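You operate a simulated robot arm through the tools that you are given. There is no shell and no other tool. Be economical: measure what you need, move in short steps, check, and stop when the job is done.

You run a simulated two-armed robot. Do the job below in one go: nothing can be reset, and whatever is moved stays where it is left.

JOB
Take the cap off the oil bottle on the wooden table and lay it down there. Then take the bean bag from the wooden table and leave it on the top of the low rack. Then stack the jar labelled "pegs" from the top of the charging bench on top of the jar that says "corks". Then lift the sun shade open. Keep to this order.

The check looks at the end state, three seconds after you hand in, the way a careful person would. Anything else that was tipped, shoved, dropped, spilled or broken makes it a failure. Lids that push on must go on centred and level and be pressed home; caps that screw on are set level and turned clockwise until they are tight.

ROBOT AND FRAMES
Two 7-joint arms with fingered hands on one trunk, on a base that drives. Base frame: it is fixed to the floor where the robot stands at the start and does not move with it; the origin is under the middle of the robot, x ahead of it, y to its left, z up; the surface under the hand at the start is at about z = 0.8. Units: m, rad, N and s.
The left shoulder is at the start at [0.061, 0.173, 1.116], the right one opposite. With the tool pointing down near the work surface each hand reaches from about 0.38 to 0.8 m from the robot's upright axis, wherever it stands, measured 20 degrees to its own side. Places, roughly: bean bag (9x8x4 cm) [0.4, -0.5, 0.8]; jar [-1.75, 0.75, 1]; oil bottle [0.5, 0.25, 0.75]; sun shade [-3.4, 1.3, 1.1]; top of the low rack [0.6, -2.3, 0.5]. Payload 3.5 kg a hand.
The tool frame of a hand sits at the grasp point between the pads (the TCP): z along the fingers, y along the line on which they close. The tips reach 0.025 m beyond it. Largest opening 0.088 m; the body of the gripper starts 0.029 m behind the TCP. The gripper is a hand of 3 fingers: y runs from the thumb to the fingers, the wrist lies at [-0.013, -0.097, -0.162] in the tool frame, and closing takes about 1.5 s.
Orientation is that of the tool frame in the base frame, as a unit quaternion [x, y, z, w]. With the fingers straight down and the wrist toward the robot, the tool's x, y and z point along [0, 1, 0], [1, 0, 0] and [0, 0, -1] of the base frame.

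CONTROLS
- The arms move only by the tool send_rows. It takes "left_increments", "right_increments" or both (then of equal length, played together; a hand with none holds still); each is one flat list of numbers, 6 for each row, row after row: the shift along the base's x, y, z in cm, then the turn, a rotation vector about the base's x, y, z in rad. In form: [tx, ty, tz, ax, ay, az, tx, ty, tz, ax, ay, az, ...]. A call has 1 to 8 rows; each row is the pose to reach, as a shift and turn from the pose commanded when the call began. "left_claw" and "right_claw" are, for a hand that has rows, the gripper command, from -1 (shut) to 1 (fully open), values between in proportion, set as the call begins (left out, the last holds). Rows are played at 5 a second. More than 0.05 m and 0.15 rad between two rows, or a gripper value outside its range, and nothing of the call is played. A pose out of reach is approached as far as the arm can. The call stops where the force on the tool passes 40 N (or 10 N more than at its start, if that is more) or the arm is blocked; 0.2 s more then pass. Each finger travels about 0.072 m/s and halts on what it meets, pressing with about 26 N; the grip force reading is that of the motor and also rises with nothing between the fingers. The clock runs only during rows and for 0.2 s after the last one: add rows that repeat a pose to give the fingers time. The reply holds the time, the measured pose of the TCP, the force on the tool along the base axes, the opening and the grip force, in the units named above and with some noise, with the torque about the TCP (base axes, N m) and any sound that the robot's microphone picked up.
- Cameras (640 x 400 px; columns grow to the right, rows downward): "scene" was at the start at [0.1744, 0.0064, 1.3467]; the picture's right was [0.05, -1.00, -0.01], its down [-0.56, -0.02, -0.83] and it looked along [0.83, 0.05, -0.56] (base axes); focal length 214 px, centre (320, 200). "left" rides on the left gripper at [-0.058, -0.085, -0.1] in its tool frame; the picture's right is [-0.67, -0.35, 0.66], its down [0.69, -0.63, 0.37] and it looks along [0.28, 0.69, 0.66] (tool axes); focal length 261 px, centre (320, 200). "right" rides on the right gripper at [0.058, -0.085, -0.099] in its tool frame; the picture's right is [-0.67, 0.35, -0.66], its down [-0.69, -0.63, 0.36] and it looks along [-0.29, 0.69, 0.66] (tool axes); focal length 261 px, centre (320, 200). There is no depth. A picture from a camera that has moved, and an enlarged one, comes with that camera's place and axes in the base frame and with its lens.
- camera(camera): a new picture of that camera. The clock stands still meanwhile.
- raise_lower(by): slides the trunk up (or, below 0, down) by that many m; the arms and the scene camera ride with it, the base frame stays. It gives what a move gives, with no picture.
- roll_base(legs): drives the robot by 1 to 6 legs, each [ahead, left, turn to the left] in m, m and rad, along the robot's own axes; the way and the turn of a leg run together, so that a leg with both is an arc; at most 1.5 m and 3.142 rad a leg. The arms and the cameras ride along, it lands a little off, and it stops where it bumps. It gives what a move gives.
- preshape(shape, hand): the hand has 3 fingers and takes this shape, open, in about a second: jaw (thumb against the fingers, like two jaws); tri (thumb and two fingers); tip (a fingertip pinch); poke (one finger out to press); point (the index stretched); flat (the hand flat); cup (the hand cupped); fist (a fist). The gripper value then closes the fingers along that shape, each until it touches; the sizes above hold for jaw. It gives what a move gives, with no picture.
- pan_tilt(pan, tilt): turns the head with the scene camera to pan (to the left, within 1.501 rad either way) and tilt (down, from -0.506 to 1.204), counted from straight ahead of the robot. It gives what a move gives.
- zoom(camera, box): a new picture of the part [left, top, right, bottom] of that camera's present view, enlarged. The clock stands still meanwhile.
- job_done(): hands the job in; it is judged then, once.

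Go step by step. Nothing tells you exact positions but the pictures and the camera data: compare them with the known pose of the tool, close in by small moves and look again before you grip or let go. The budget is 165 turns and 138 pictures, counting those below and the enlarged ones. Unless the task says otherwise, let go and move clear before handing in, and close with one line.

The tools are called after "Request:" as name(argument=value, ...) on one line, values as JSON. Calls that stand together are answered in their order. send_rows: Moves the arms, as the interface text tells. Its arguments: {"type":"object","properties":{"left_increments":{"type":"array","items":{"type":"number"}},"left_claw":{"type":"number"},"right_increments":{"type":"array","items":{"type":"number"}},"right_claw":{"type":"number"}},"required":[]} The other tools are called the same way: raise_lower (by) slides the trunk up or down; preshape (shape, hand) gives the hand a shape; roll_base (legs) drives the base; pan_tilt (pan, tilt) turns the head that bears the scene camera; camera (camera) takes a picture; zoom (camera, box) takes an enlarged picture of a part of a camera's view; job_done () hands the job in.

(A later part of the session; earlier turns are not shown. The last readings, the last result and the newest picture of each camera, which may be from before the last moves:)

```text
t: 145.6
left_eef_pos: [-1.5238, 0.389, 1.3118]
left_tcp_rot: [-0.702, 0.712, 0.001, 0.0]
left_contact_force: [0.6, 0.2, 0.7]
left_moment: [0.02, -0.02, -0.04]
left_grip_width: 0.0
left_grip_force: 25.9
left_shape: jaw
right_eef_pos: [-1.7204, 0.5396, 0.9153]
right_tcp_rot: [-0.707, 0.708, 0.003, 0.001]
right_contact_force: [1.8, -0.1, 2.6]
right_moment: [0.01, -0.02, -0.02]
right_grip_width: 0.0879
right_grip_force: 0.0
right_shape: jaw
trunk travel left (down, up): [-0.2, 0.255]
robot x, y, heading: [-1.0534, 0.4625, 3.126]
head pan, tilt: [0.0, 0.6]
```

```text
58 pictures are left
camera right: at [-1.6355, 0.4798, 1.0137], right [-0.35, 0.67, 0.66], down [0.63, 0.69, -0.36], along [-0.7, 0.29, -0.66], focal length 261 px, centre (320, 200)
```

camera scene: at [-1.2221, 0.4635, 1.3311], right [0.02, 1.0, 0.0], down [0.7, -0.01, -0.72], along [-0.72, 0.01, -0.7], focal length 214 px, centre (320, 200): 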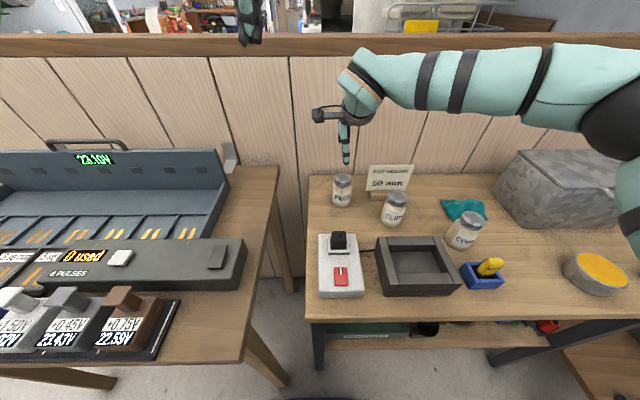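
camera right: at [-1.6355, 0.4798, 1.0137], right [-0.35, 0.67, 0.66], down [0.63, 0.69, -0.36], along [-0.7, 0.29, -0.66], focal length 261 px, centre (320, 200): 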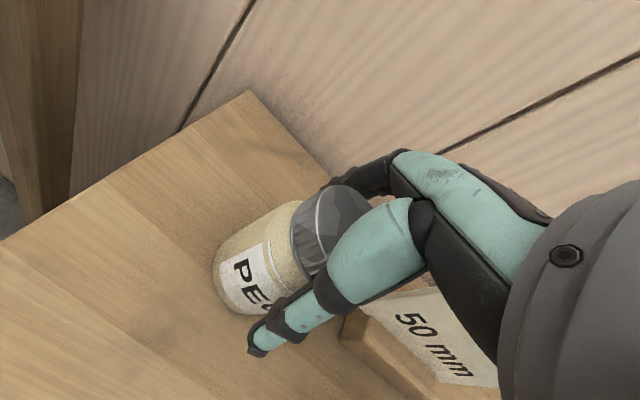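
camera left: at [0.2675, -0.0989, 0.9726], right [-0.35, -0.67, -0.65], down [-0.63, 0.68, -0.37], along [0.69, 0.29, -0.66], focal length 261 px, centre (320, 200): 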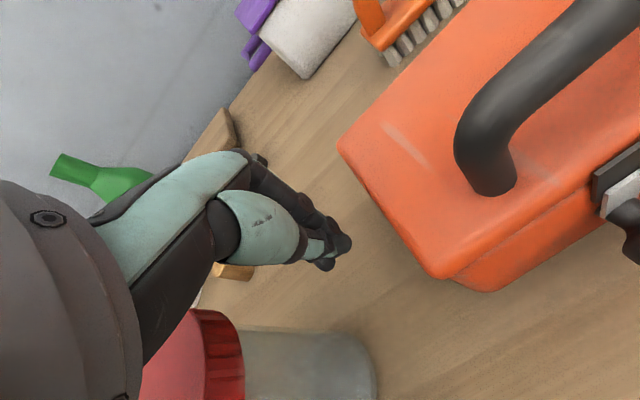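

There's a slight touch on the lid, so I'll raise 3 mm and close.

Request:
send_rows(right_increments=[0, 0, 0.3, 0, 0, 0, 0, 0, 0.4, 0, 0, 0])

Request:
send_rows(right_increments=[0, 0, 0, 0, 0, 0, 0, 0, 0, 0, 0, 0, 0, 0, 0, 0, 0, 0, 0, 0, 0, 0, 0, 0, 0, 0, 0, 0, 0, 0, 0, 0, 0, 0, 0, 0], right_claw=-1)

Request:
camera(camera="right")

```text
t: 146.2
left_eef_pos: [-1.5261, 0.3884, 1.3121]
left_tcp_rot: [-0.702, 0.712, 0.001, 0.0]
left_contact_force: [-0.3, -0.5, -0.7]
left_moment: [-0.01, 0.0, -0.01]
left_grip_width: 0.0
left_grip_force: 26.3
left_shape: jaw
right_eef_pos: [-1.7201, 0.5383, 0.9184]
right_tcp_rot: [-0.707, 0.707, 0.003, 0.002]
right_contact_force: [0.6, -1.2, 0.0]
right_moment: [0.0, -0.01, 0.0]
right_grip_width: 0.0878
right_grip_force: 0.1
right_shape: jaw
trunk travel left (down, up): [-0.2, 0.255]
robot x, y, heading: [-1.0549, 0.458, 3.126]
head pan, tilt: [0.0, 0.6]
```

```text
t: 147.6
left_eef_pos: [-1.5265, 0.3887, 1.3119]
left_tcp_rot: [-0.702, 0.712, 0.002, 0.0]
left_contact_force: [-0.8, 0.0, -0.9]
left_moment: [-0.02, -0.03, -0.01]
left_grip_width: 0.0
left_grip_force: 26.2
left_shape: jaw
right_eef_pos: [-1.7202, 0.5396, 0.9186]
right_tcp_rot: [-0.707, 0.707, 0.003, 0.002]
right_contact_force: [-1.7, 0.3, 4.4]
right_moment: [0.02, 0.23, 0.0]
right_grip_width: 0.059
right_grip_force: 26.0
right_shape: jaw
trunk travel left (down, up): [-0.2, 0.255]
robot x, y, heading: [-1.0556, 0.4611, 3.122]
head pan, tilt: [0.0, 0.6]
```

```text
57 pictures are left
camera right: at [-1.6365, 0.4801, 1.0173], right [-0.35, 0.67, 0.66], down [0.63, 0.69, -0.36], along [-0.7, 0.29, -0.66], focal length 261 px, centre (320, 200)
```

right: 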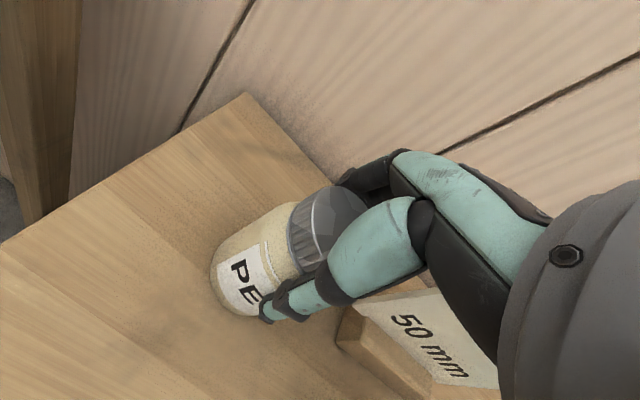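

The jar is gripped. I'll lift it straight up and check that it stays upright.

Request:
send_rows(right_increments=[0, 0, 1, 0, 0, 0, 0, 0, 4, 0, 0, 0, 0, 0, 8, 0, 0, 0, 0, 0, 12, 0, 0, 0, 0, 0, 15, 0, 0, 0])

Request:
zoom(camera="scene", box=[270, 50, 510, 200])

Request:
camera(camera="right")

```text
t: 148.8
left_eef_pos: [-1.5261, 0.3878, 1.3113]
left_tcp_rot: [-0.702, 0.712, 0.001, 0.0]
left_contact_force: [0.9, 0.0, 0.3]
left_moment: [-0.02, 0.03, -0.01]
left_grip_width: 0.0
left_grip_force: 25.9
left_shape: jaw
right_eef_pos: [-1.718, 0.5388, 1.0681]
right_tcp_rot: [-0.706, 0.708, 0.003, 0.002]
right_contact_force: [-0.3, -1.2, -2.9]
right_moment: [0.01, 0.0, 0.02]
right_grip_width: 0.0586
right_grip_force: 26.0
right_shape: jaw
trunk travel left (down, up): [-0.2, 0.255]
robot x, y, heading: [-1.052, 0.4663, 3.13]
head pan, tilt: [0.0, 0.6]
```

```text
2.67 times, centred on (390, 125) of scene
camera zoom: at [-1.2209, 0.4635, 1.3313], right [0.02, 1.0, 0.0], down [0.7, -0.01, -0.72], along [-0.72, 0.01, -0.7], focal length 572 px, centre (133, 400)
```

zoom: 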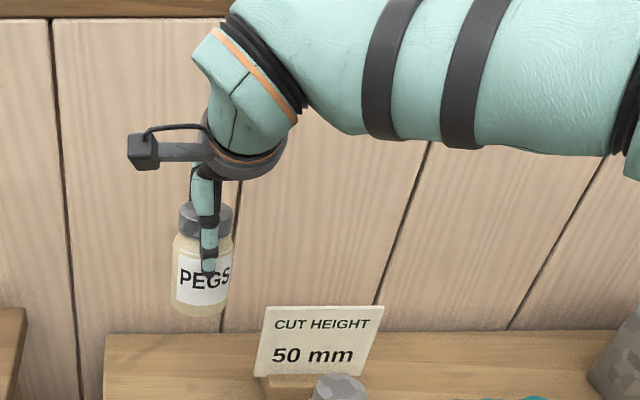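

```text
55 pictures are left
camera right: at [-1.6355, 0.4799, 1.1672], right [-0.35, 0.67, 0.66], down [0.63, 0.69, -0.36], along [-0.7, 0.29, -0.66], focal length 261 px, centre (320, 200)
```

right: 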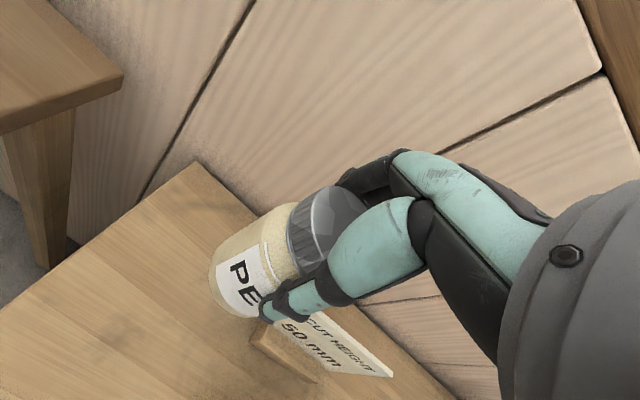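

The jar is held upright. I'll carry it over to hover above CORKS.

Request:
send_rows(right_increments=[0, 0, 4, 0, 0, 0, 2, 4, 5, 0, 0, 0, 4.2, 8.2, 5, 0, 0, 0, 6.4, 12.4, 5, 0, 0, 0, 8.6, 16.6, 5, 0, 0, 0, 10.8, 20.8, 5, 0, 0, 0, 13, 25, 5, 0, 0, 0, 15.2, 29, 5, 0, 0, 0])

Request:
zoom(camera="scene", box=[350, 80, 590, 260])

Request:
camera(camera="right")

```text
t: 150.6
left_eef_pos: [-1.5261, 0.3908, 1.3122]
left_tcp_rot: [-0.702, 0.712, 0.001, -0.001]
left_contact_force: [0.2, 0.0, 0.2]
left_moment: [-0.04, -0.02, 0.02]
left_grip_width: 0.0
left_grip_force: 25.8
left_shape: jaw
right_eef_pos: [-1.5674, 0.8321, 1.1203]
right_tcp_rot: [-0.707, 0.707, 0.003, 0.001]
right_contact_force: [-0.3, -0.5, -2.7]
right_moment: [-0.01, -0.01, -0.02]
right_grip_width: 0.058
right_grip_force: 26.2
right_shape: jaw
trunk travel left (down, up): [-0.2, 0.255]
robot x, y, heading: [-1.0541, 0.4571, 3.13]
head pan, tilt: [0.0, 0.6]
```

```text
2.22 times, centred on (470, 170) of scene
camera zoom: at [-1.2202, 0.4654, 1.3314], right [0.01, 1.0, 0.0], down [0.7, -0.01, -0.72], along [-0.72, 0.01, -0.7], focal length 477 px, centre (-13, 267)
```

zoom: 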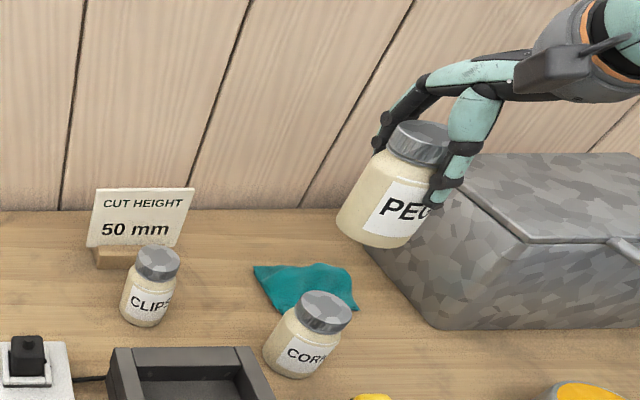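

```text
53 pictures are left
camera right: at [-1.4833, 0.773, 1.2178], right [-0.35, 0.67, 0.66], down [0.63, 0.69, -0.36], along [-0.7, 0.29, -0.66], focal length 261 px, centre (320, 200)
```

right: 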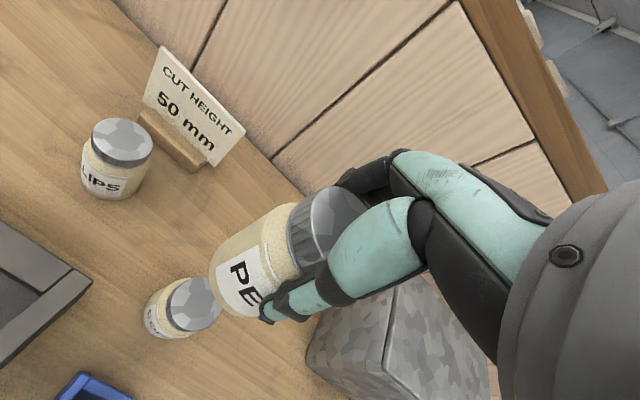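

I'll zoom on the CORKS lid for a precise target.

Request:
zoom(camera="right", box=[130, 240, 290, 340])

Request:
zoom(camera="scene", box=[440, 120, 560, 260])

```text
4.00 times, centred on (210, 290) of right
camera zoom: at [-1.4833, 0.773, 1.2178], right [-0.35, 0.67, 0.66], down [0.63, 0.69, -0.36], along [-0.7, 0.29, -0.66], focal length 1043 px, centre (760, -160)
```

zoom: 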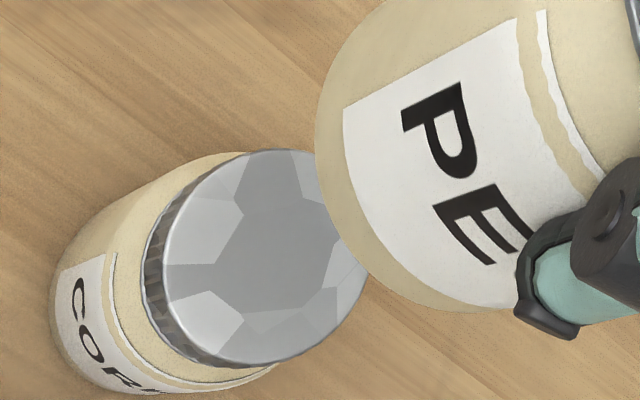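

```text
2.86 times, centred on (500, 190) of scene
camera zoom: at [-1.2202, 0.4654, 1.3314], right [0.01, 1.0, 0.0], down [0.7, -0.01, -0.72], along [-0.72, 0.01, -0.7], focal length 613 px, centre (-194, 229)
```

zoom: 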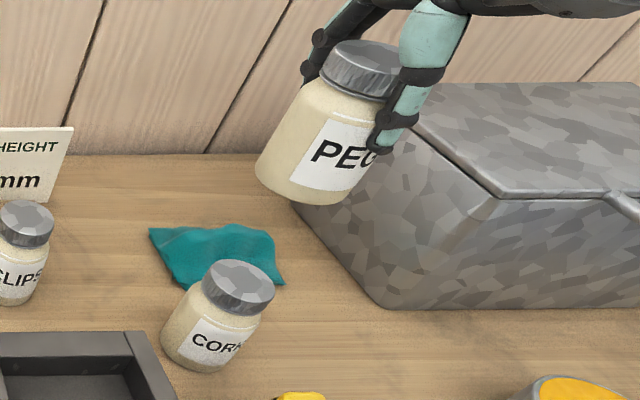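

The wrist camera, which is the nearer of the two, puts the CORKS lid centre at (-1.556, 0.837). I'll move over it and lower to about 2 cm above.

Request:
send_rows(right_increments=[0.6, 0.3, -1, 0, 0, 0, 1.2, 0.6, -3, 0, 0, 0, 1.2, 0.6, -6, 0, 0, 0, 1.2, 0.6, -8, 0, 0, 0])

Request:
zoom(camera="right", box=[130, 180, 370, 330])

Request:
zoom(camera="scene", box=[400, 130, 560, 260])

```text
t: 151.6
left_eef_pos: [-1.5263, 0.391, 1.3117]
left_tcp_rot: [-0.702, 0.712, 0.0, 0.0]
left_contact_force: [0.4, -0.9, 0.4]
left_moment: [0.02, 0.0, 0.01]
left_grip_width: 0.0
left_grip_force: 26.3
left_shape: jaw
right_eef_pos: [-1.5549, 0.8366, 1.0386]
right_tcp_rot: [-0.707, 0.708, 0.003, 0.002]
right_contact_force: [-0.3, 0.0, -3.1]
right_moment: [0.01, 0.02, 0.06]
right_grip_width: 0.0585
right_grip_force: 25.9
right_shape: jaw
trunk travel left (down, up): [-0.2, 0.255]
robot x, y, heading: [-1.0542, 0.4577, 3.124]
head pan, tilt: [0.0, 0.6]
```

```text
2.67 times, centred on (250, 255) of right
camera zoom: at [-1.4723, 0.7768, 1.1365], right [-0.35, 0.67, 0.66], down [0.63, 0.69, -0.36], along [-0.7, 0.29, -0.66], focal length 695 px, centre (507, 53)
```

zoom: 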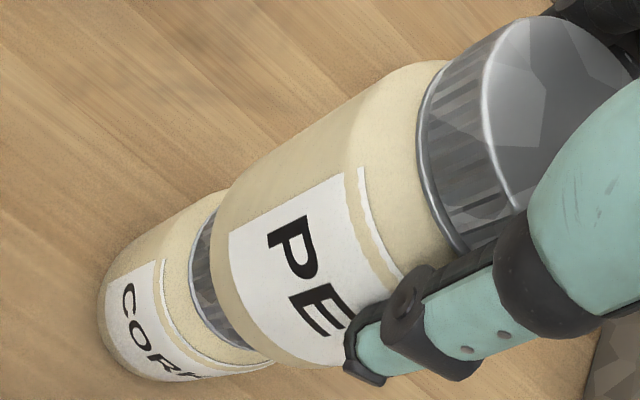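

```text
3.08 times, centred on (480, 195) of scene
camera zoom: at [-1.2215, 0.4644, 1.3312], right [0.02, 1.0, 0.0], down [0.7, -0.01, -0.72], along [-0.72, 0.01, -0.7], focal length 660 px, centre (-172, 215)
```

zoom: 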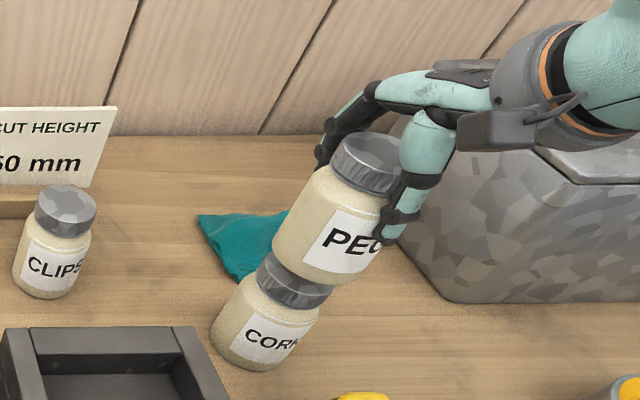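

From the wrist camera the jar silhouettes line up. I'll take one larger scene view to check the other direction.

Request:
zoom(camera="scene", box=[445, 155, 525, 255])

Request:
zoom(camera="right", box=[150, 200, 310, 330])

```text
4.00 times, centred on (485, 205) of scene
camera zoom: at [-1.2215, 0.4644, 1.3312], right [0.02, 1.0, 0.0], down [0.7, -0.01, -0.72], along [-0.72, 0.01, -0.7], focal length 858 px, centre (-340, 180)
```

zoom: 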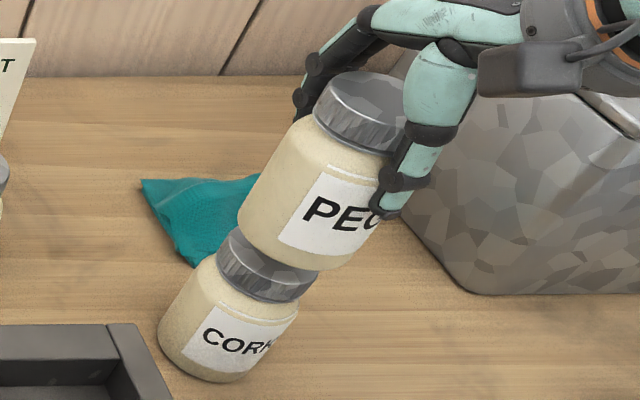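

```text
3.08 times, centred on (230, 265) of right
camera zoom: at [-1.4723, 0.7768, 1.1365], right [-0.35, 0.67, 0.66], down [0.63, 0.69, -0.36], along [-0.7, 0.29, -0.66], focal length 802 px, centre (597, 0)
```

zoom: 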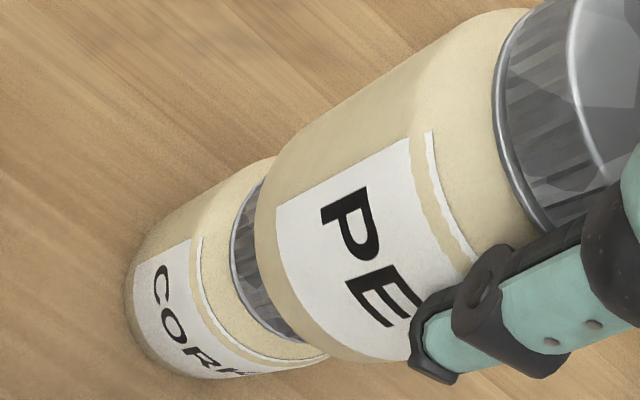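

The jars agree to within about 1.5 mm in both views. I'll lower in small steps until contact.

Request:
send_rows(right_increments=[0, 0, -0.4, 0, 0, 0, 0, 0, -0.8, 0, 0, 0, 0, 0, -1.1, 0, 0, 0, 0, 0, -1.3, 0, 0, 0])

```text
t: 152.6
left_eef_pos: [-1.5267, 0.3895, 1.311]
left_tcp_rot: [-0.702, 0.712, 0.001, 0.0]
left_contact_force: [0.6, -0.4, -0.6]
left_moment: [0.03, -0.02, 0.0]
left_grip_width: 0.0
left_grip_force: 25.7
left_shape: jaw
right_eef_pos: [-1.5568, 0.836, 1.025]
right_tcp_rot: [-0.707, 0.707, 0.002, 0.002]
right_contact_force: [-0.1, 0.3, -3.0]
right_moment: [0.02, -0.01, 0.01]
right_grip_width: 0.0581
right_grip_force: 26.2
right_shape: jaw
trunk travel left (down, up): [-0.2, 0.255]
robot x, y, heading: [-1.0565, 0.4622, 3.124]
head pan, tilt: [0.0, 0.6]
```

Request:
send_rows(right_increments=[0, 0, -0.2, 0, 0, 0, 0, 0, -0.4, 0, 0, 0, 0, 0, -0.6, 0, 0, 0, 0, 0, -0.6, 0, 0, 0])

Request:
zoom(camera="scene", box=[445, 155, 525, 255])

```text
t: 153.6
left_eef_pos: [-1.5268, 0.3906, 1.3107]
left_tcp_rot: [-0.702, 0.712, 0.001, 0.001]
left_contact_force: [0.3, -0.3, 0.3]
left_moment: [-0.03, 0.0, 0.01]
left_grip_width: 0.0
left_grip_force: 26.1
left_shape: jaw
right_eef_pos: [-1.5579, 0.834, 1.0188]
right_tcp_rot: [-0.707, 0.707, 0.003, 0.003]
right_contact_force: [0.2, 0.3, -0.2]
right_moment: [0.03, 0.04, 0.0]
right_grip_width: 0.0584
right_grip_force: 25.8
right_shape: jaw
trunk travel left (down, up): [-0.2, 0.255]
robot x, y, heading: [-1.0564, 0.4585, 3.128]
head pan, tilt: [0.0, 0.6]
```

```text
4.00 times, centred on (485, 205) of scene
camera zoom: at [-1.2211, 0.4639, 1.3313], right [0.02, 1.0, 0.0], down [0.7, -0.01, -0.72], along [-0.72, 0.01, -0.7], focal length 858 px, centre (-340, 180)
```

zoom: 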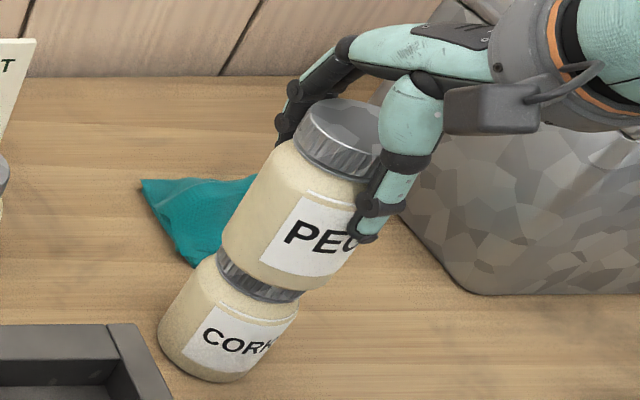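

The weight has just transferred (force -3 N to 0), so the jars touch at z 1.019 as predicted. I'll press 1 mm more and open.

Request:
send_rows(right_increments=[0, 0, -0.1, 0, 0, 0, 0, 0, -0.1, 0, 0, 0])

Request:
send_rows(right_increments=[0, 0, 0, 0, 0, 0, 0, 0, 0, 0, 0, 0, 0, 0, 0, 0, 0, 0, 0, 0, 0, 0, 0, 0], right_claw=1)

Request:
camera(camera="right")

```text
t: 154.2
left_eef_pos: [-1.5258, 0.3897, 1.3113]
left_tcp_rot: [-0.702, 0.712, 0.001, -0.001]
left_contact_force: [0.6, -0.4, 0.6]
left_moment: [-0.03, 0.04, -0.05]
left_grip_width: 0.0002
left_grip_force: 25.4
left_shape: jaw
right_eef_pos: [-1.5571, 0.834, 1.0185]
right_tcp_rot: [-0.707, 0.707, 0.003, 0.002]
right_contact_force: [0.0, 0.4, 4.6]
right_moment: [0.01, 0.14, -0.04]
right_grip_width: 0.0584
right_grip_force: 26.4
right_shape: jaw
trunk travel left (down, up): [-0.2, 0.255]
robot x, y, heading: [-1.0547, 0.4573, 3.126]
head pan, tilt: [0.0, 0.6]
```

```text
t: 155.2
left_eef_pos: [-1.5271, 0.3896, 1.3115]
left_tcp_rot: [-0.702, 0.712, 0.001, 0.0]
left_contact_force: [0.3, 0.4, 0.6]
left_moment: [0.02, -0.03, 0.01]
left_grip_width: 0.0001
left_grip_force: 26.3
left_shape: jaw
right_eef_pos: [-1.5557, 0.8355, 1.0189]
right_tcp_rot: [-0.707, 0.707, 0.003, 0.002]
right_contact_force: [1.6, 0.5, 0.0]
right_moment: [-0.01, 0.0, -0.03]
right_grip_width: 0.0879
right_grip_force: 0.1
right_shape: jaw
trunk travel left (down, up): [-0.2, 0.255]
robot x, y, heading: [-1.0517, 0.4578, 3.124]
head pan, tilt: [0.0, 0.6]
```

```text
45 pictures are left
camera right: at [-1.4723, 0.7759, 1.1171], right [-0.35, 0.67, 0.66], down [0.63, 0.69, -0.36], along [-0.7, 0.29, -0.66], focal length 261 px, centre (320, 200)
```

right: 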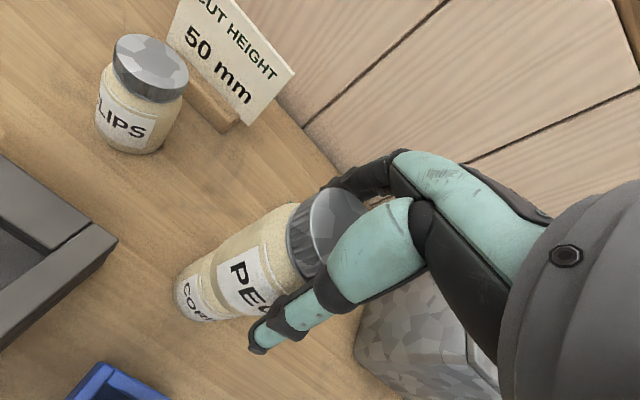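

The jar is released and standing. I'll rise straight up, then withdraw.

Request:
send_rows(right_increments=[0, 0, 0.7, 0, 0, 0, 0, 0, 2.2, 0, 0, 0, 0, 0, 5, 0, 0, 0, 0, 0, 9, 0, 0, 0, 0, 0, 13, 0, 0, 0, 4, 0, 15, 0, 0, 0, 8, -2, 16, 0, 0, 0, 12, -4, 16, 0, 0, 0])

Request:
zoom(camera="scene", box=[320, 130, 560, 280])

```text
t: 157.0
left_eef_pos: [-1.5267, 0.3891, 1.3116]
left_tcp_rot: [-0.703, 0.711, 0.001, 0.0]
left_contact_force: [-0.2, -1.1, 0.2]
left_moment: [0.03, 0.02, 0.01]
left_grip_width: 0.0
left_grip_force: 25.6
left_shape: jaw
right_eef_pos: [-1.434, 0.7947, 1.1813]
right_tcp_rot: [-0.707, 0.708, 0.003, 0.002]
right_contact_force: [-0.1, 0.0, -0.6]
right_moment: [0.02, -0.01, 0.0]
right_grip_width: 0.0878
right_grip_force: 0.1
right_shape: jaw
trunk travel left (down, up): [-0.2, 0.255]
robot x, y, heading: [-1.0497, 0.4575, 3.128]
head pan, tilt: [0.0, 0.6]
```

```text
2.67 times, centred on (440, 205) of scene
camera zoom: at [-1.2201, 0.4632, 1.3314], right [0.01, 1.0, 0.0], down [0.7, -0.01, -0.72], along [-0.72, 0.01, -0.7], focal length 572 px, centre (0, 187)
```

zoom: 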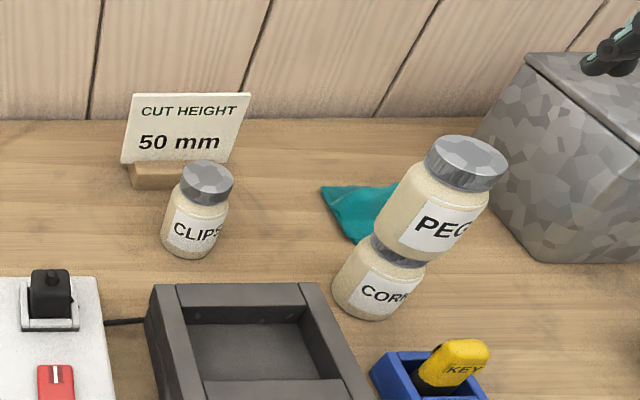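

PEGS stands centred on CORKS. Next comes the sun shade near (-3.4, 1.3), on the other side of the partition. I'll back off and go around the partition's open end.

Request:
send_rows(right_increments=[2, -4, 2, 0, 0, 0, 3, -8, 4, 0, 0, 0, 3, -12, 6, 0, 0, 0, 3, -15, 8, 0, 0, 0])

Request:
roll_base(legs=[[-0.4, 0, 0], [0, 1.4, 0], [0, 0.5, 0], [0.9, 0, 0]])

Request:
pan_tilt(pan=-0.6, tilt=0.35)

Request:
camera(camera="scene")

```text
t: 158.0
left_eef_pos: [-1.5269, 0.3884, 1.3108]
left_tcp_rot: [-0.702, 0.712, 0.001, 0.0]
left_contact_force: [0.0, 0.1, 0.5]
left_moment: [0.01, -0.01, 0.02]
left_grip_width: 0.0
left_grip_force: 25.8
left_shape: jaw
right_eef_pos: [-1.4062, 0.6426, 1.2594]
right_tcp_rot: [-0.706, 0.708, 0.004, 0.003]
right_contact_force: [-0.3, -0.7, 0.4]
right_moment: [0.02, 0.0, -0.02]
right_grip_width: 0.0878
right_grip_force: 0.0
right_shape: jaw
trunk travel left (down, up): [-0.2, 0.255]
robot x, y, heading: [-1.0512, 0.4579, 3.133]
head pan, tilt: [0.0, 0.6]
```

```text
t: 173.9
left_eef_pos: [-2.0496, -1.4894, 1.3109]
left_tcp_rot: [-0.704, 0.71, 0.001, 0.001]
left_contact_force: [0.5, -0.3, 0.8]
left_moment: [0.0, -0.03, 0.02]
left_grip_width: 0.0
left_grip_force: 26.1
left_shape: jaw
right_eef_pos: [-1.9323, -1.2326, 1.2593]
right_tcp_rot: [0.708, -0.706, -0.003, -0.001]
right_contact_force: [0.6, -0.2, 0.2]
right_moment: [-0.02, -0.01, 0.01]
right_grip_width: 0.0881
right_grip_force: 0.1
right_shape: jaw
trunk travel left (down, up): [-0.2, 0.255]
robot x, y, heading: [-1.5808, -1.4177, 3.133]
head pan, tilt: [0.0, 0.6]
```

```text
t: 174.9
left_eef_pos: [-2.0506, -1.4885, 1.3124]
left_tcp_rot: [-0.704, 0.71, 0.0, 0.001]
left_contact_force: [-0.1, 0.3, -0.1]
left_moment: [0.0, -0.03, -0.02]
left_grip_width: 0.0002
left_grip_force: 25.8
left_shape: jaw
right_eef_pos: [-1.9325, -1.2325, 1.2596]
right_tcp_rot: [0.709, -0.706, -0.003, -0.002]
right_contact_force: [-0.4, 0.2, 0.9]
right_moment: [0.0, 0.04, 0.02]
right_grip_width: 0.088
right_grip_force: 0.0
right_shape: jaw
trunk travel left (down, up): [-0.2, 0.255]
robot x, y, heading: [-1.576, -1.4163, 3.133]
head pan, tilt: [-0.6, 0.351]
```

```text
43 pictures are left
camera scene: at [-1.738, -1.36, 1.3556], right [0.56, 0.82, 0.1], down [0.44, -0.2, -0.88], along [-0.7, 0.54, -0.47], focal length 214 px, centre (320, 200)
```

scene: 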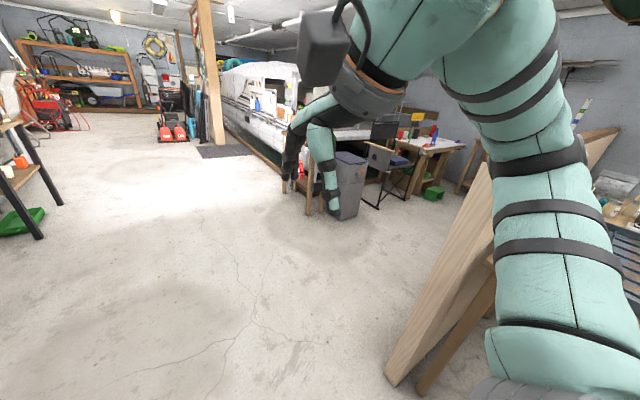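

I'm near the partition's end, which is at (-1.88, -0.6). I'll go ahead past it and turn to look up the other side.

Request:
roll_base(legs=[[0.92, 0, 0], [0, 0, -1.4]])

Request:
pan_tilt(pan=0.0, tilt=0.3)

Request:
camera(camera="scene")

```text
t: 183.1
left_eef_pos: [-2.6422, -0.9533, 1.311]
left_tcp_rot: [-0.083, 0.997, 0.0, 0.001]
left_contact_force: [-0.1, -0.6, 0.3]
left_moment: [0.0, 0.0, -0.01]
left_grip_width: 0.0002
left_grip_force: 26.1
left_shape: jaw
right_eef_pos: [-2.3692, -1.0256, 1.2592]
right_tcp_rot: [-0.088, 0.996, 0.001, 0.004]
right_contact_force: [-0.1, 0.2, 0.1]
right_moment: [0.02, 0.03, 0.01]
right_grip_width: 0.0877
right_grip_force: 0.1
right_shape: jaw
trunk travel left (down, up): [-0.2, 0.255]
robot x, y, heading: [-2.4871, -1.4054, 1.733]
head pan, tilt: [-0.6, 0.351]
```

```text
t: 184.1
left_eef_pos: [-2.6416, -0.9534, 1.3122]
left_tcp_rot: [-0.082, 0.997, 0.0, 0.001]
left_contact_force: [-0.6, 0.0, 0.4]
left_moment: [-0.02, 0.04, -0.03]
left_grip_width: 0.0002
left_grip_force: 25.2
left_shape: jaw
right_eef_pos: [-2.3681, -1.0253, 1.2597]
right_tcp_rot: [-0.088, 0.996, 0.002, 0.002]
right_contact_force: [0.6, 0.8, 0.3]
right_moment: [-0.02, 0.02, 0.02]
right_grip_width: 0.088
right_grip_force: 0.1
right_shape: jaw
trunk travel left (down, up): [-0.2, 0.255]
robot x, y, heading: [-2.4875, -1.4073, 1.735]
head pan, tilt: [0.0, 0.3]
```

```text
42 pictures are left
camera scene: at [-2.5168, -1.2296, 1.3575], right [0.99, 0.16, 0.0], down [0.07, -0.45, -0.89], along [-0.14, 0.88, -0.45], focal length 214 px, centre (320, 200)
```

scene: 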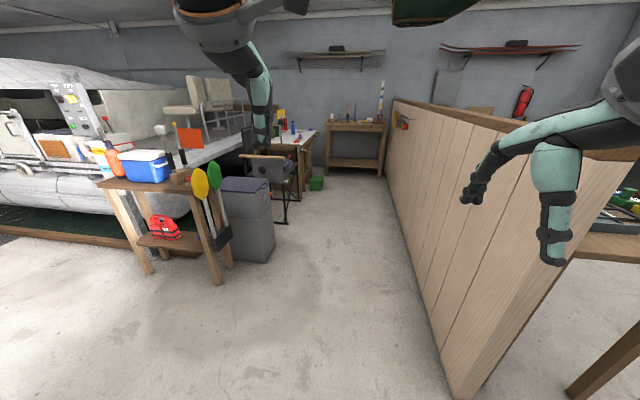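

The shade should be near pixel (279, 116), at the desk beyond the chair. I'll zoom in.

Request:
zoom(camera="scene", box=[180, 60, 400, 210])

```text
2.67 times, centred on (290, 135) of scene
camera zoom: at [-2.5168, -1.2296, 1.3575], right [0.99, 0.16, 0.0], down [0.07, -0.45, -0.89], along [-0.14, 0.88, -0.45], focal length 572 px, centre (400, 373)
```

zoom: 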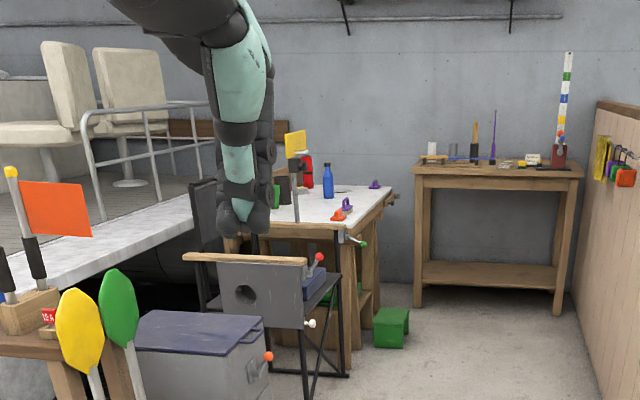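

I'll square up and drive up the aisle for a closer view.

Request:
roll_base(legs=[[0, 0, -0.16], [1.35, 0, 0], [0, 0, 0.5]])

Request:
pan_tilt(pan=0.0, tilt=0.35)

Request:
camera(camera="scene")

```text
t: 192.9
left_eef_pos: [-2.7797, 0.3214, 1.3114]
left_tcp_rot: [-0.246, 0.969, 0.0, 0.001]
left_contact_force: [-0.2, -0.1, -1.1]
left_moment: [0.01, 0.01, 0.0]
left_grip_width: 0.0003
left_grip_force: 26.2
left_shape: jaw
right_eef_pos: [-2.4996, 0.3423, 1.2582]
right_tcp_rot: [-0.253, 0.967, 0.002, 0.004]
right_contact_force: [-0.3, -0.5, -0.6]
right_moment: [0.02, -0.02, 0.01]
right_grip_width: 0.0877
right_grip_force: 0.1
right_shape: jaw
trunk travel left (down, up): [-0.2, 0.255]
robot x, y, heading: [-2.4908, -0.0561, 2.066]
head pan, tilt: [0.0, 0.3]
```

```text
t: 193.6
left_eef_pos: [-2.7813, 0.3211, 1.3116]
left_tcp_rot: [-0.247, 0.969, 0.0, 0.001]
left_contact_force: [0.6, -0.4, -0.1]
left_moment: [-0.02, -0.01, -0.03]
left_grip_width: 0.0
left_grip_force: 26.3
left_shape: jaw
right_eef_pos: [-2.4986, 0.3419, 1.2588]
right_tcp_rot: [-0.253, 0.968, 0.002, 0.003]
right_contact_force: [-0.4, 0.5, -0.4]
right_moment: [0.01, 0.0, 0.0]
right_grip_width: 0.0878
right_grip_force: 0.0
right_shape: jaw
trunk travel left (down, up): [-0.2, 0.255]
robot x, y, heading: [-2.4863, -0.0545, 2.069]
head pan, tilt: [0.0, 0.351]
```

```text
40 pictures are left
camera scene: at [-2.5713, 0.0996, 1.3529], right [0.88, 0.48, 0.0], down [0.24, -0.44, -0.87], along [-0.41, 0.76, -0.5], focal length 214 px, centre (320, 200)
```

scene: 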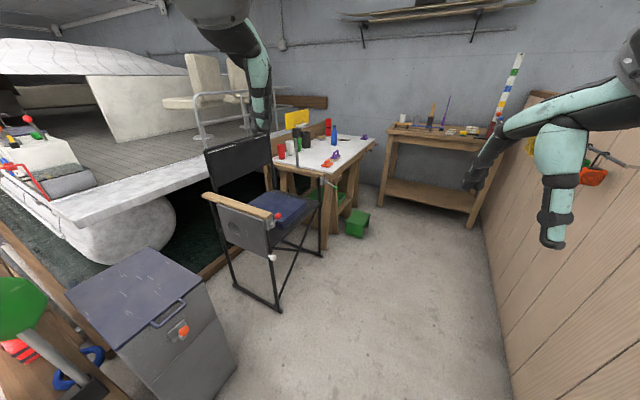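

The expected spot falls on the yellow panel on a post at the chair or desk. I'll zoom there.

Request:
zoom(camera="scene", box=[190, 80, 390, 300])

Request:
zoom(camera="scene", box=[260, 90, 380, 180])

```text
1.82 times, centred on (290, 190) of scene
camera zoom: at [-2.5713, 0.0996, 1.3529], right [0.88, 0.48, 0.0], down [0.24, -0.44, -0.87], along [-0.41, 0.76, -0.5], focal length 390 px, centre (374, 218)
```

zoom: 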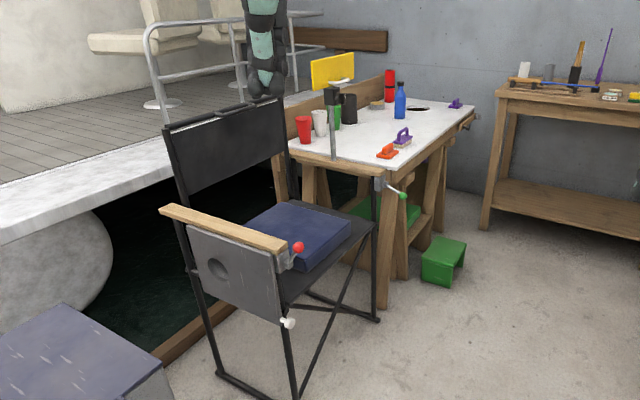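

```text
4.44 times, centred on (320, 135) of scene
camera zoom: at [-2.5713, 0.0996, 1.3529], right [0.88, 0.48, 0.0], down [0.24, -0.44, -0.87], along [-0.41, 0.76, -0.5], focal length 953 px, centre (320, 489)
```

zoom: 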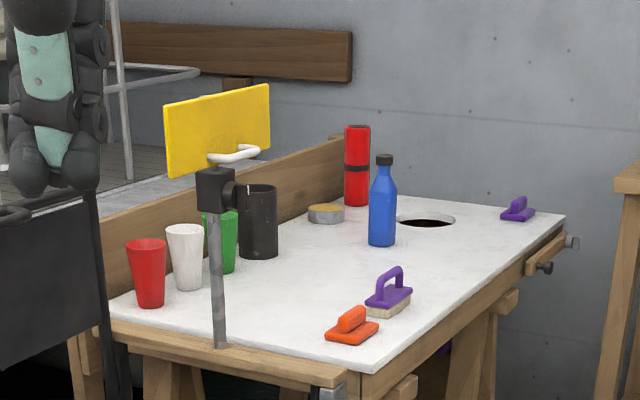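

The yellow panel with a white handle on a post at the desk's corner, around (-3.38, 1.27), is the sun shade. Its free side to the right of the desk is clear floor. I'll drive there and face it.

Request:
roll_base(legs=[[0, 0, -0.498], [1.28, 0, 0], [0, 0, 1.57]])

Request:
pan_tilt(pan=0.0, tilt=0.35)

Request:
camera(camera="scene")

Request:
zoom(camera="scene", box=[240, 100, 400, 220])

```text
t: 205.2
left_eef_pos: [-2.9639, 1.1431, 1.3118]
left_tcp_rot: [-0.703, 0.711, 0.0, 0.001]
left_contact_force: [-0.4, 0.2, 0.3]
left_moment: [-0.01, 0.01, 0.0]
left_grip_width: 0.0001
left_grip_force: 26.7
left_shape: jaw
right_eef_pos: [-2.8454, 1.4007, 1.2595]
right_tcp_rot: [0.708, -0.706, -0.003, -0.002]
right_contact_force: [-0.6, 0.4, -0.2]
right_moment: [0.06, 0.01, 0.01]
right_grip_width: 0.0879
right_grip_force: 0.0
right_shape: jaw
trunk travel left (down, up): [-0.2, 0.255]
robot x, y, heading: [-2.4923, 1.2185, 3.131]
head pan, tilt: [0.0, 0.351]
```

```text
t: 205.8
left_eef_pos: [-2.9645, 1.1439, 1.312]
left_tcp_rot: [-0.703, 0.712, 0.0, 0.001]
left_contact_force: [-0.5, -0.9, -0.3]
left_moment: [-0.01, -0.01, 0.02]
left_grip_width: 0.0
left_grip_force: 26.3
left_shape: jaw
right_eef_pos: [-2.8451, 1.4003, 1.2588]
right_tcp_rot: [0.708, -0.706, -0.004, -0.001]
right_contact_force: [-0.6, -0.4, -0.1]
right_moment: [0.0, 0.04, 0.0]
right_grip_width: 0.0882
right_grip_force: 0.0
right_shape: jaw
trunk travel left (down, up): [-0.2, 0.255]
robot x, y, heading: [-2.4928, 1.2175, 3.134]
head pan, tilt: [0.0, 0.351]
```

```text
37 pictures are left
camera scene: at [-2.667, 1.2195, 1.3529], right [0.01, 1.0, 0.0], down [0.5, -0.01, -0.87], along [-0.87, 0.01, -0.5], focal length 214 px, centre (320, 200)
```

scene: 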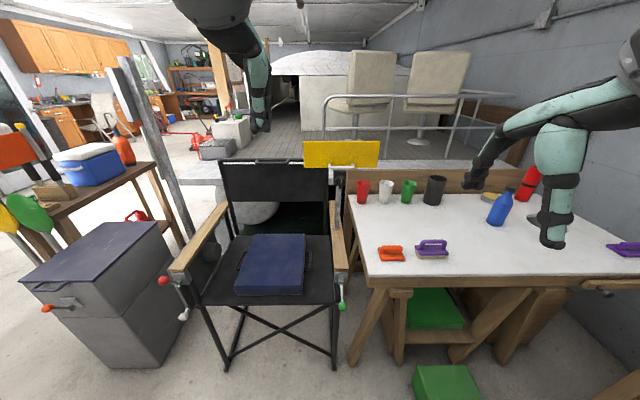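

```text
3.33 times, centred on (320, 160) of scene
camera zoom: at [-2.667, 1.2195, 1.3529], right [0.01, 1.0, 0.0], down [0.5, -0.01, -0.87], along [-0.87, 0.01, -0.5], focal length 715 px, centre (320, 333)
```

zoom: 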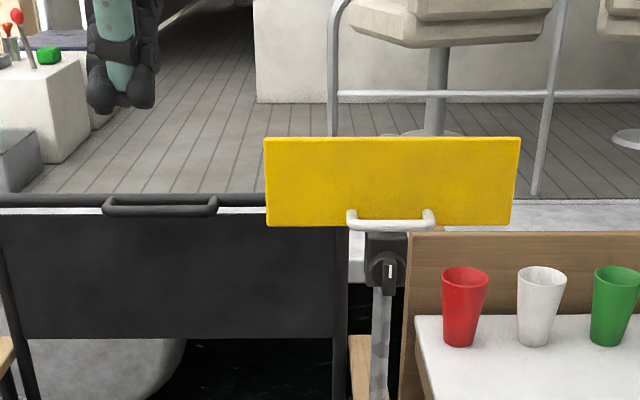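

The panel faces me with a white handle on its lower front, above a black box with a knob on the post. I need to know where its hinge is. I'll move 0.18 m closer and look with the wrist cameras.

Request:
roll_base(legs=[[0.18, 0, 0]])

Request:
camera(camera="left")

Request:
camera(camera="right")

Request:
zoom(camera="scene", box=[260, 100, 420, 240])

```text
t: 207.3
left_eef_pos: [-3.143, 1.1463, 1.3123]
left_tcp_rot: [-0.703, 0.711, 0.001, 0.001]
left_contact_force: [0.1, -0.4, 0.1]
left_moment: [0.0, 0.01, -0.01]
left_grip_width: 0.0
left_grip_force: 25.8
left_shape: jaw
right_eef_pos: [-3.0241, 1.4016, 1.2578]
right_tcp_rot: [0.708, -0.707, -0.004, -0.001]
right_contact_force: [-0.1, 0.1, -1.1]
right_moment: [0.0, 0.02, 0.02]
right_grip_width: 0.088
right_grip_force: 0.1
right_shape: jaw
trunk travel left (down, up): [-0.2, 0.255]
robot x, y, heading: [-2.6685, 1.2164, 3.132]
head pan, tilt: [0.0, 0.351]
```

```text
35 pictures are left
camera left: at [-3.0569, 1.2015, 1.4117], right [0.35, 0.67, -0.66], down [0.62, -0.69, -0.37], along [-0.7, -0.28, -0.66], focal length 261 px, centre (320, 200)
```

left: 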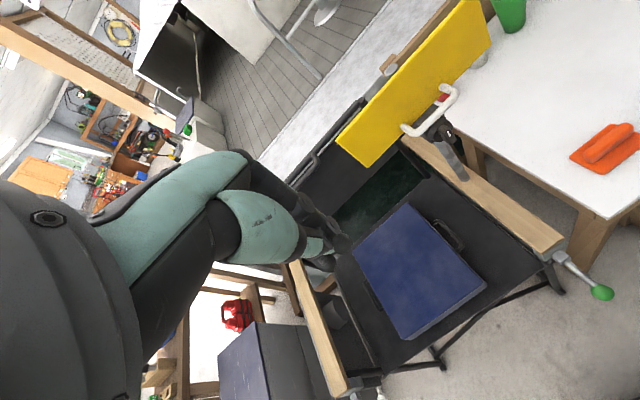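

```text
34 pictures are left
camera right: at [-2.9395, 1.3434, 1.358], right [-0.35, 0.66, 0.66], down [0.63, 0.69, -0.36], along [-0.7, 0.29, -0.66], focal length 261 px, centre (320, 200)
```

right: 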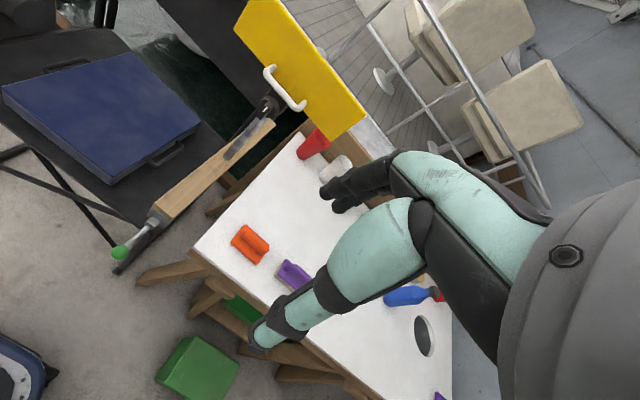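

```text
2.86 times, centred on (340, 170) of scene
camera zoom: at [-2.8461, 1.2215, 1.3533], right [0.01, 1.0, 0.0], down [0.5, -0.01, -0.87], along [-0.87, 0.01, -0.5], focal length 613 px, centre (263, 286)
```

zoom: 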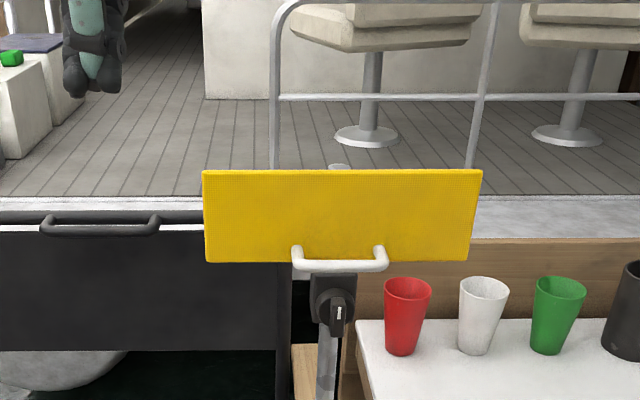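

The shade is a plate hinged along its top edge at about x -3.377, z 1.165, hanging to z 1.08 and spanning y 1.16 to 1.425, with a grey hinge bracket behind. The box with the knob sits right under the handle, so I'll take the plate loosely at its right edge and swing it outward and up. First I'll raise the trunk and turn the right hand to point left.

Request:
raise_lower(by=0.12)

Request:
send_rows(right_increments=[-1, 2, -1, -0.15, 0, 0, -2, 4, -2, -0.3, 0, 0, -3.5, 6, -3.5, -0.45, 0, 0, -5, 8, -5, -0.6, 0, 0, -7, 10, -7, -0.75, 0, 0, -9, 12, -9, -0.9, 0, 0, -11, 14, -11, -1.05, 0, 0, -12.6, 15.8, -12.8, -1.2, 0, 0], right_claw=0.14)

Request:
camera(camera="right")

Request:
camera(camera="scene")

```text
t: 208.8
left_eef_pos: [-3.1449, 1.1455, 1.4314]
left_tcp_rot: [-0.704, 0.711, 0.0, 0.0]
left_contact_force: [-0.1, -0.5, 0.2]
left_moment: [0.0, 0.0, 0.01]
left_grip_width: 0.0002
left_grip_force: 26.3
left_shape: jaw
right_eef_pos: [-3.0253, 1.4021, 1.3793]
right_tcp_rot: [0.708, -0.706, -0.004, -0.002]
right_contact_force: [-0.3, -0.2, 0.0]
right_moment: [0.02, 0.01, 0.01]
right_grip_width: 0.0878
right_grip_force: 0.1
right_shape: jaw
trunk travel left (down, up): [-0.32, 0.135]
robot x, y, heading: [-2.6745, 1.2177, 3.13]
head pan, tilt: [0.0, 0.351]
```

```text
t: 210.6
left_eef_pos: [-3.1455, 1.1491, 1.4308]
left_tcp_rot: [-0.702, 0.712, 0.0, 0.0]
left_contact_force: [-0.1, 0.3, -0.3]
left_moment: [-0.02, 0.0, -0.02]
left_grip_width: 0.0001
left_grip_force: 25.7
left_shape: jaw
right_eef_pos: [-3.1524, 1.563, 1.2484]
right_tcp_rot: [-0.584, 0.584, -0.396, -0.401]
right_contact_force: [0.2, -0.3, 0.0]
right_moment: [-0.03, 0.0, 0.03]
right_grip_width: 0.0507
right_grip_force: 0.1
right_shape: jaw
trunk travel left (down, up): [-0.32, 0.135]
robot x, y, heading: [-2.6714, 1.2194, 3.131]
head pan, tilt: [0.0, 0.351]
```

```text
32 pictures are left
camera right: at [-3.0681, 1.6343, 1.3391], right [-0.35, 0.86, -0.38], down [0.63, -0.09, -0.77], along [-0.7, -0.51, -0.5], focal length 261 px, centre (320, 200)
```

right: 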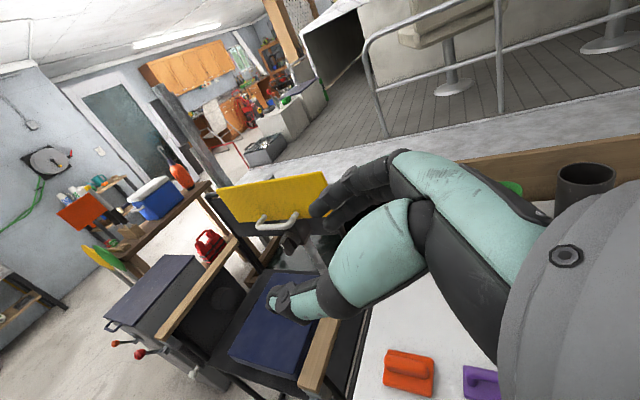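

```text
31 pictures are left
camera scene: at [-2.7836, 1.2232, 1.4928], right [0.01, 1.0, 0.0], down [0.39, -0.01, -0.92], along [-0.92, 0.01, -0.39], focal length 214 px, centre (320, 200)
```

scene: 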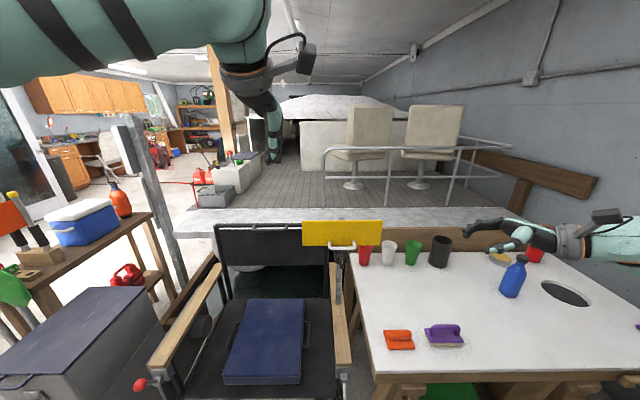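

The hand points left with the jaw half open. I'll finish the turn and bring it beside the plate's right edge.

Request:
send_rows(right_increments=[-2.9, -0.2, -1, -0.13, 0, 0, -5.8, -0.6, -2.5, -0.25, 0, 0, -8.8, -1, -4.2, -0.37, 0, 0, -11.7, -1.5, -6, -0.37, 0, 0, -14.6, -2, -8, -0.37, 0, 0, -17.5, -2.5, -10, -0.37, 0, 0, -20.4, -2.9, -11.7, -0.37, 0, 0, -23.3, -3.3, -13.3, -0.37, 0, 0])

Request:
camera(camera="right")

Request:
zoom(camera="scene", box=[280, 180, 440, 290])

```text
t: 212.4
left_eef_pos: [-3.1449, 1.1461, 1.431]
left_tcp_rot: [-0.704, 0.711, 0.001, 0.0]
left_contact_force: [0.7, -0.7, -0.2]
left_moment: [0.01, 0.04, 0.02]
left_grip_width: 0.0002
left_grip_force: 26.2
left_shape: jaw
right_eef_pos: [-3.2283, 1.5504, 1.2047]
right_tcp_rot: [-0.506, 0.506, -0.499, -0.489]
right_contact_force: [0.4, -0.4, 0.1]
right_moment: [0.0, -0.02, -0.04]
right_grip_width: 0.0505
right_grip_force: 0.0
right_shape: jaw
right hand out of reach, approached as far as the arm can: row 3, 4, 5, 6, 7, 8
trunk travel left (down, up): [-0.32, 0.135]
robot x, y, heading: [-2.6713, 1.2192, 3.134]
head pan, tilt: [0.0, 0.351]
```

```text
30 pictures are left
camera right: at [-3.1458, 1.6495, 1.2658], right [-0.35, 0.67, -0.66], down [0.64, -0.35, -0.69], along [-0.69, -0.66, -0.31], focal length 261 px, centre (320, 200)
```

right: 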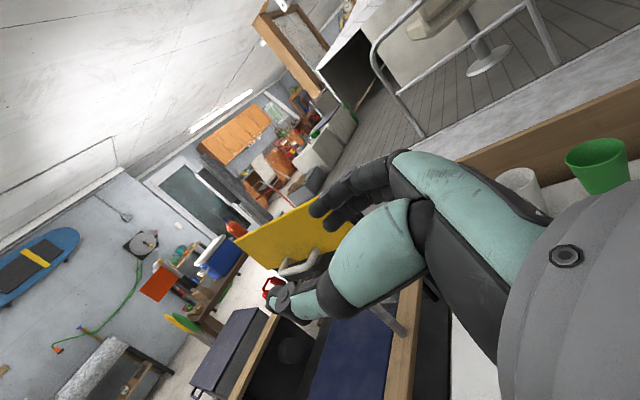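

```text
3.64 times, centred on (360, 235) of scene
camera zoom: at [-2.7827, 1.2208, 1.4929], right [0.01, 1.0, 0.0], down [0.39, 0.0, -0.92], along [-0.92, 0.01, -0.39], focal length 780 px, centre (174, 73)
```

zoom: 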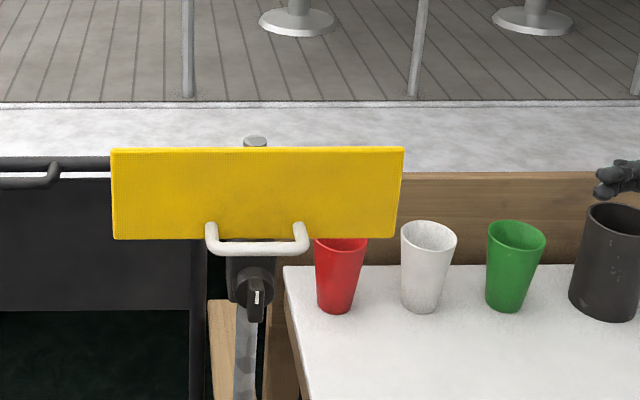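

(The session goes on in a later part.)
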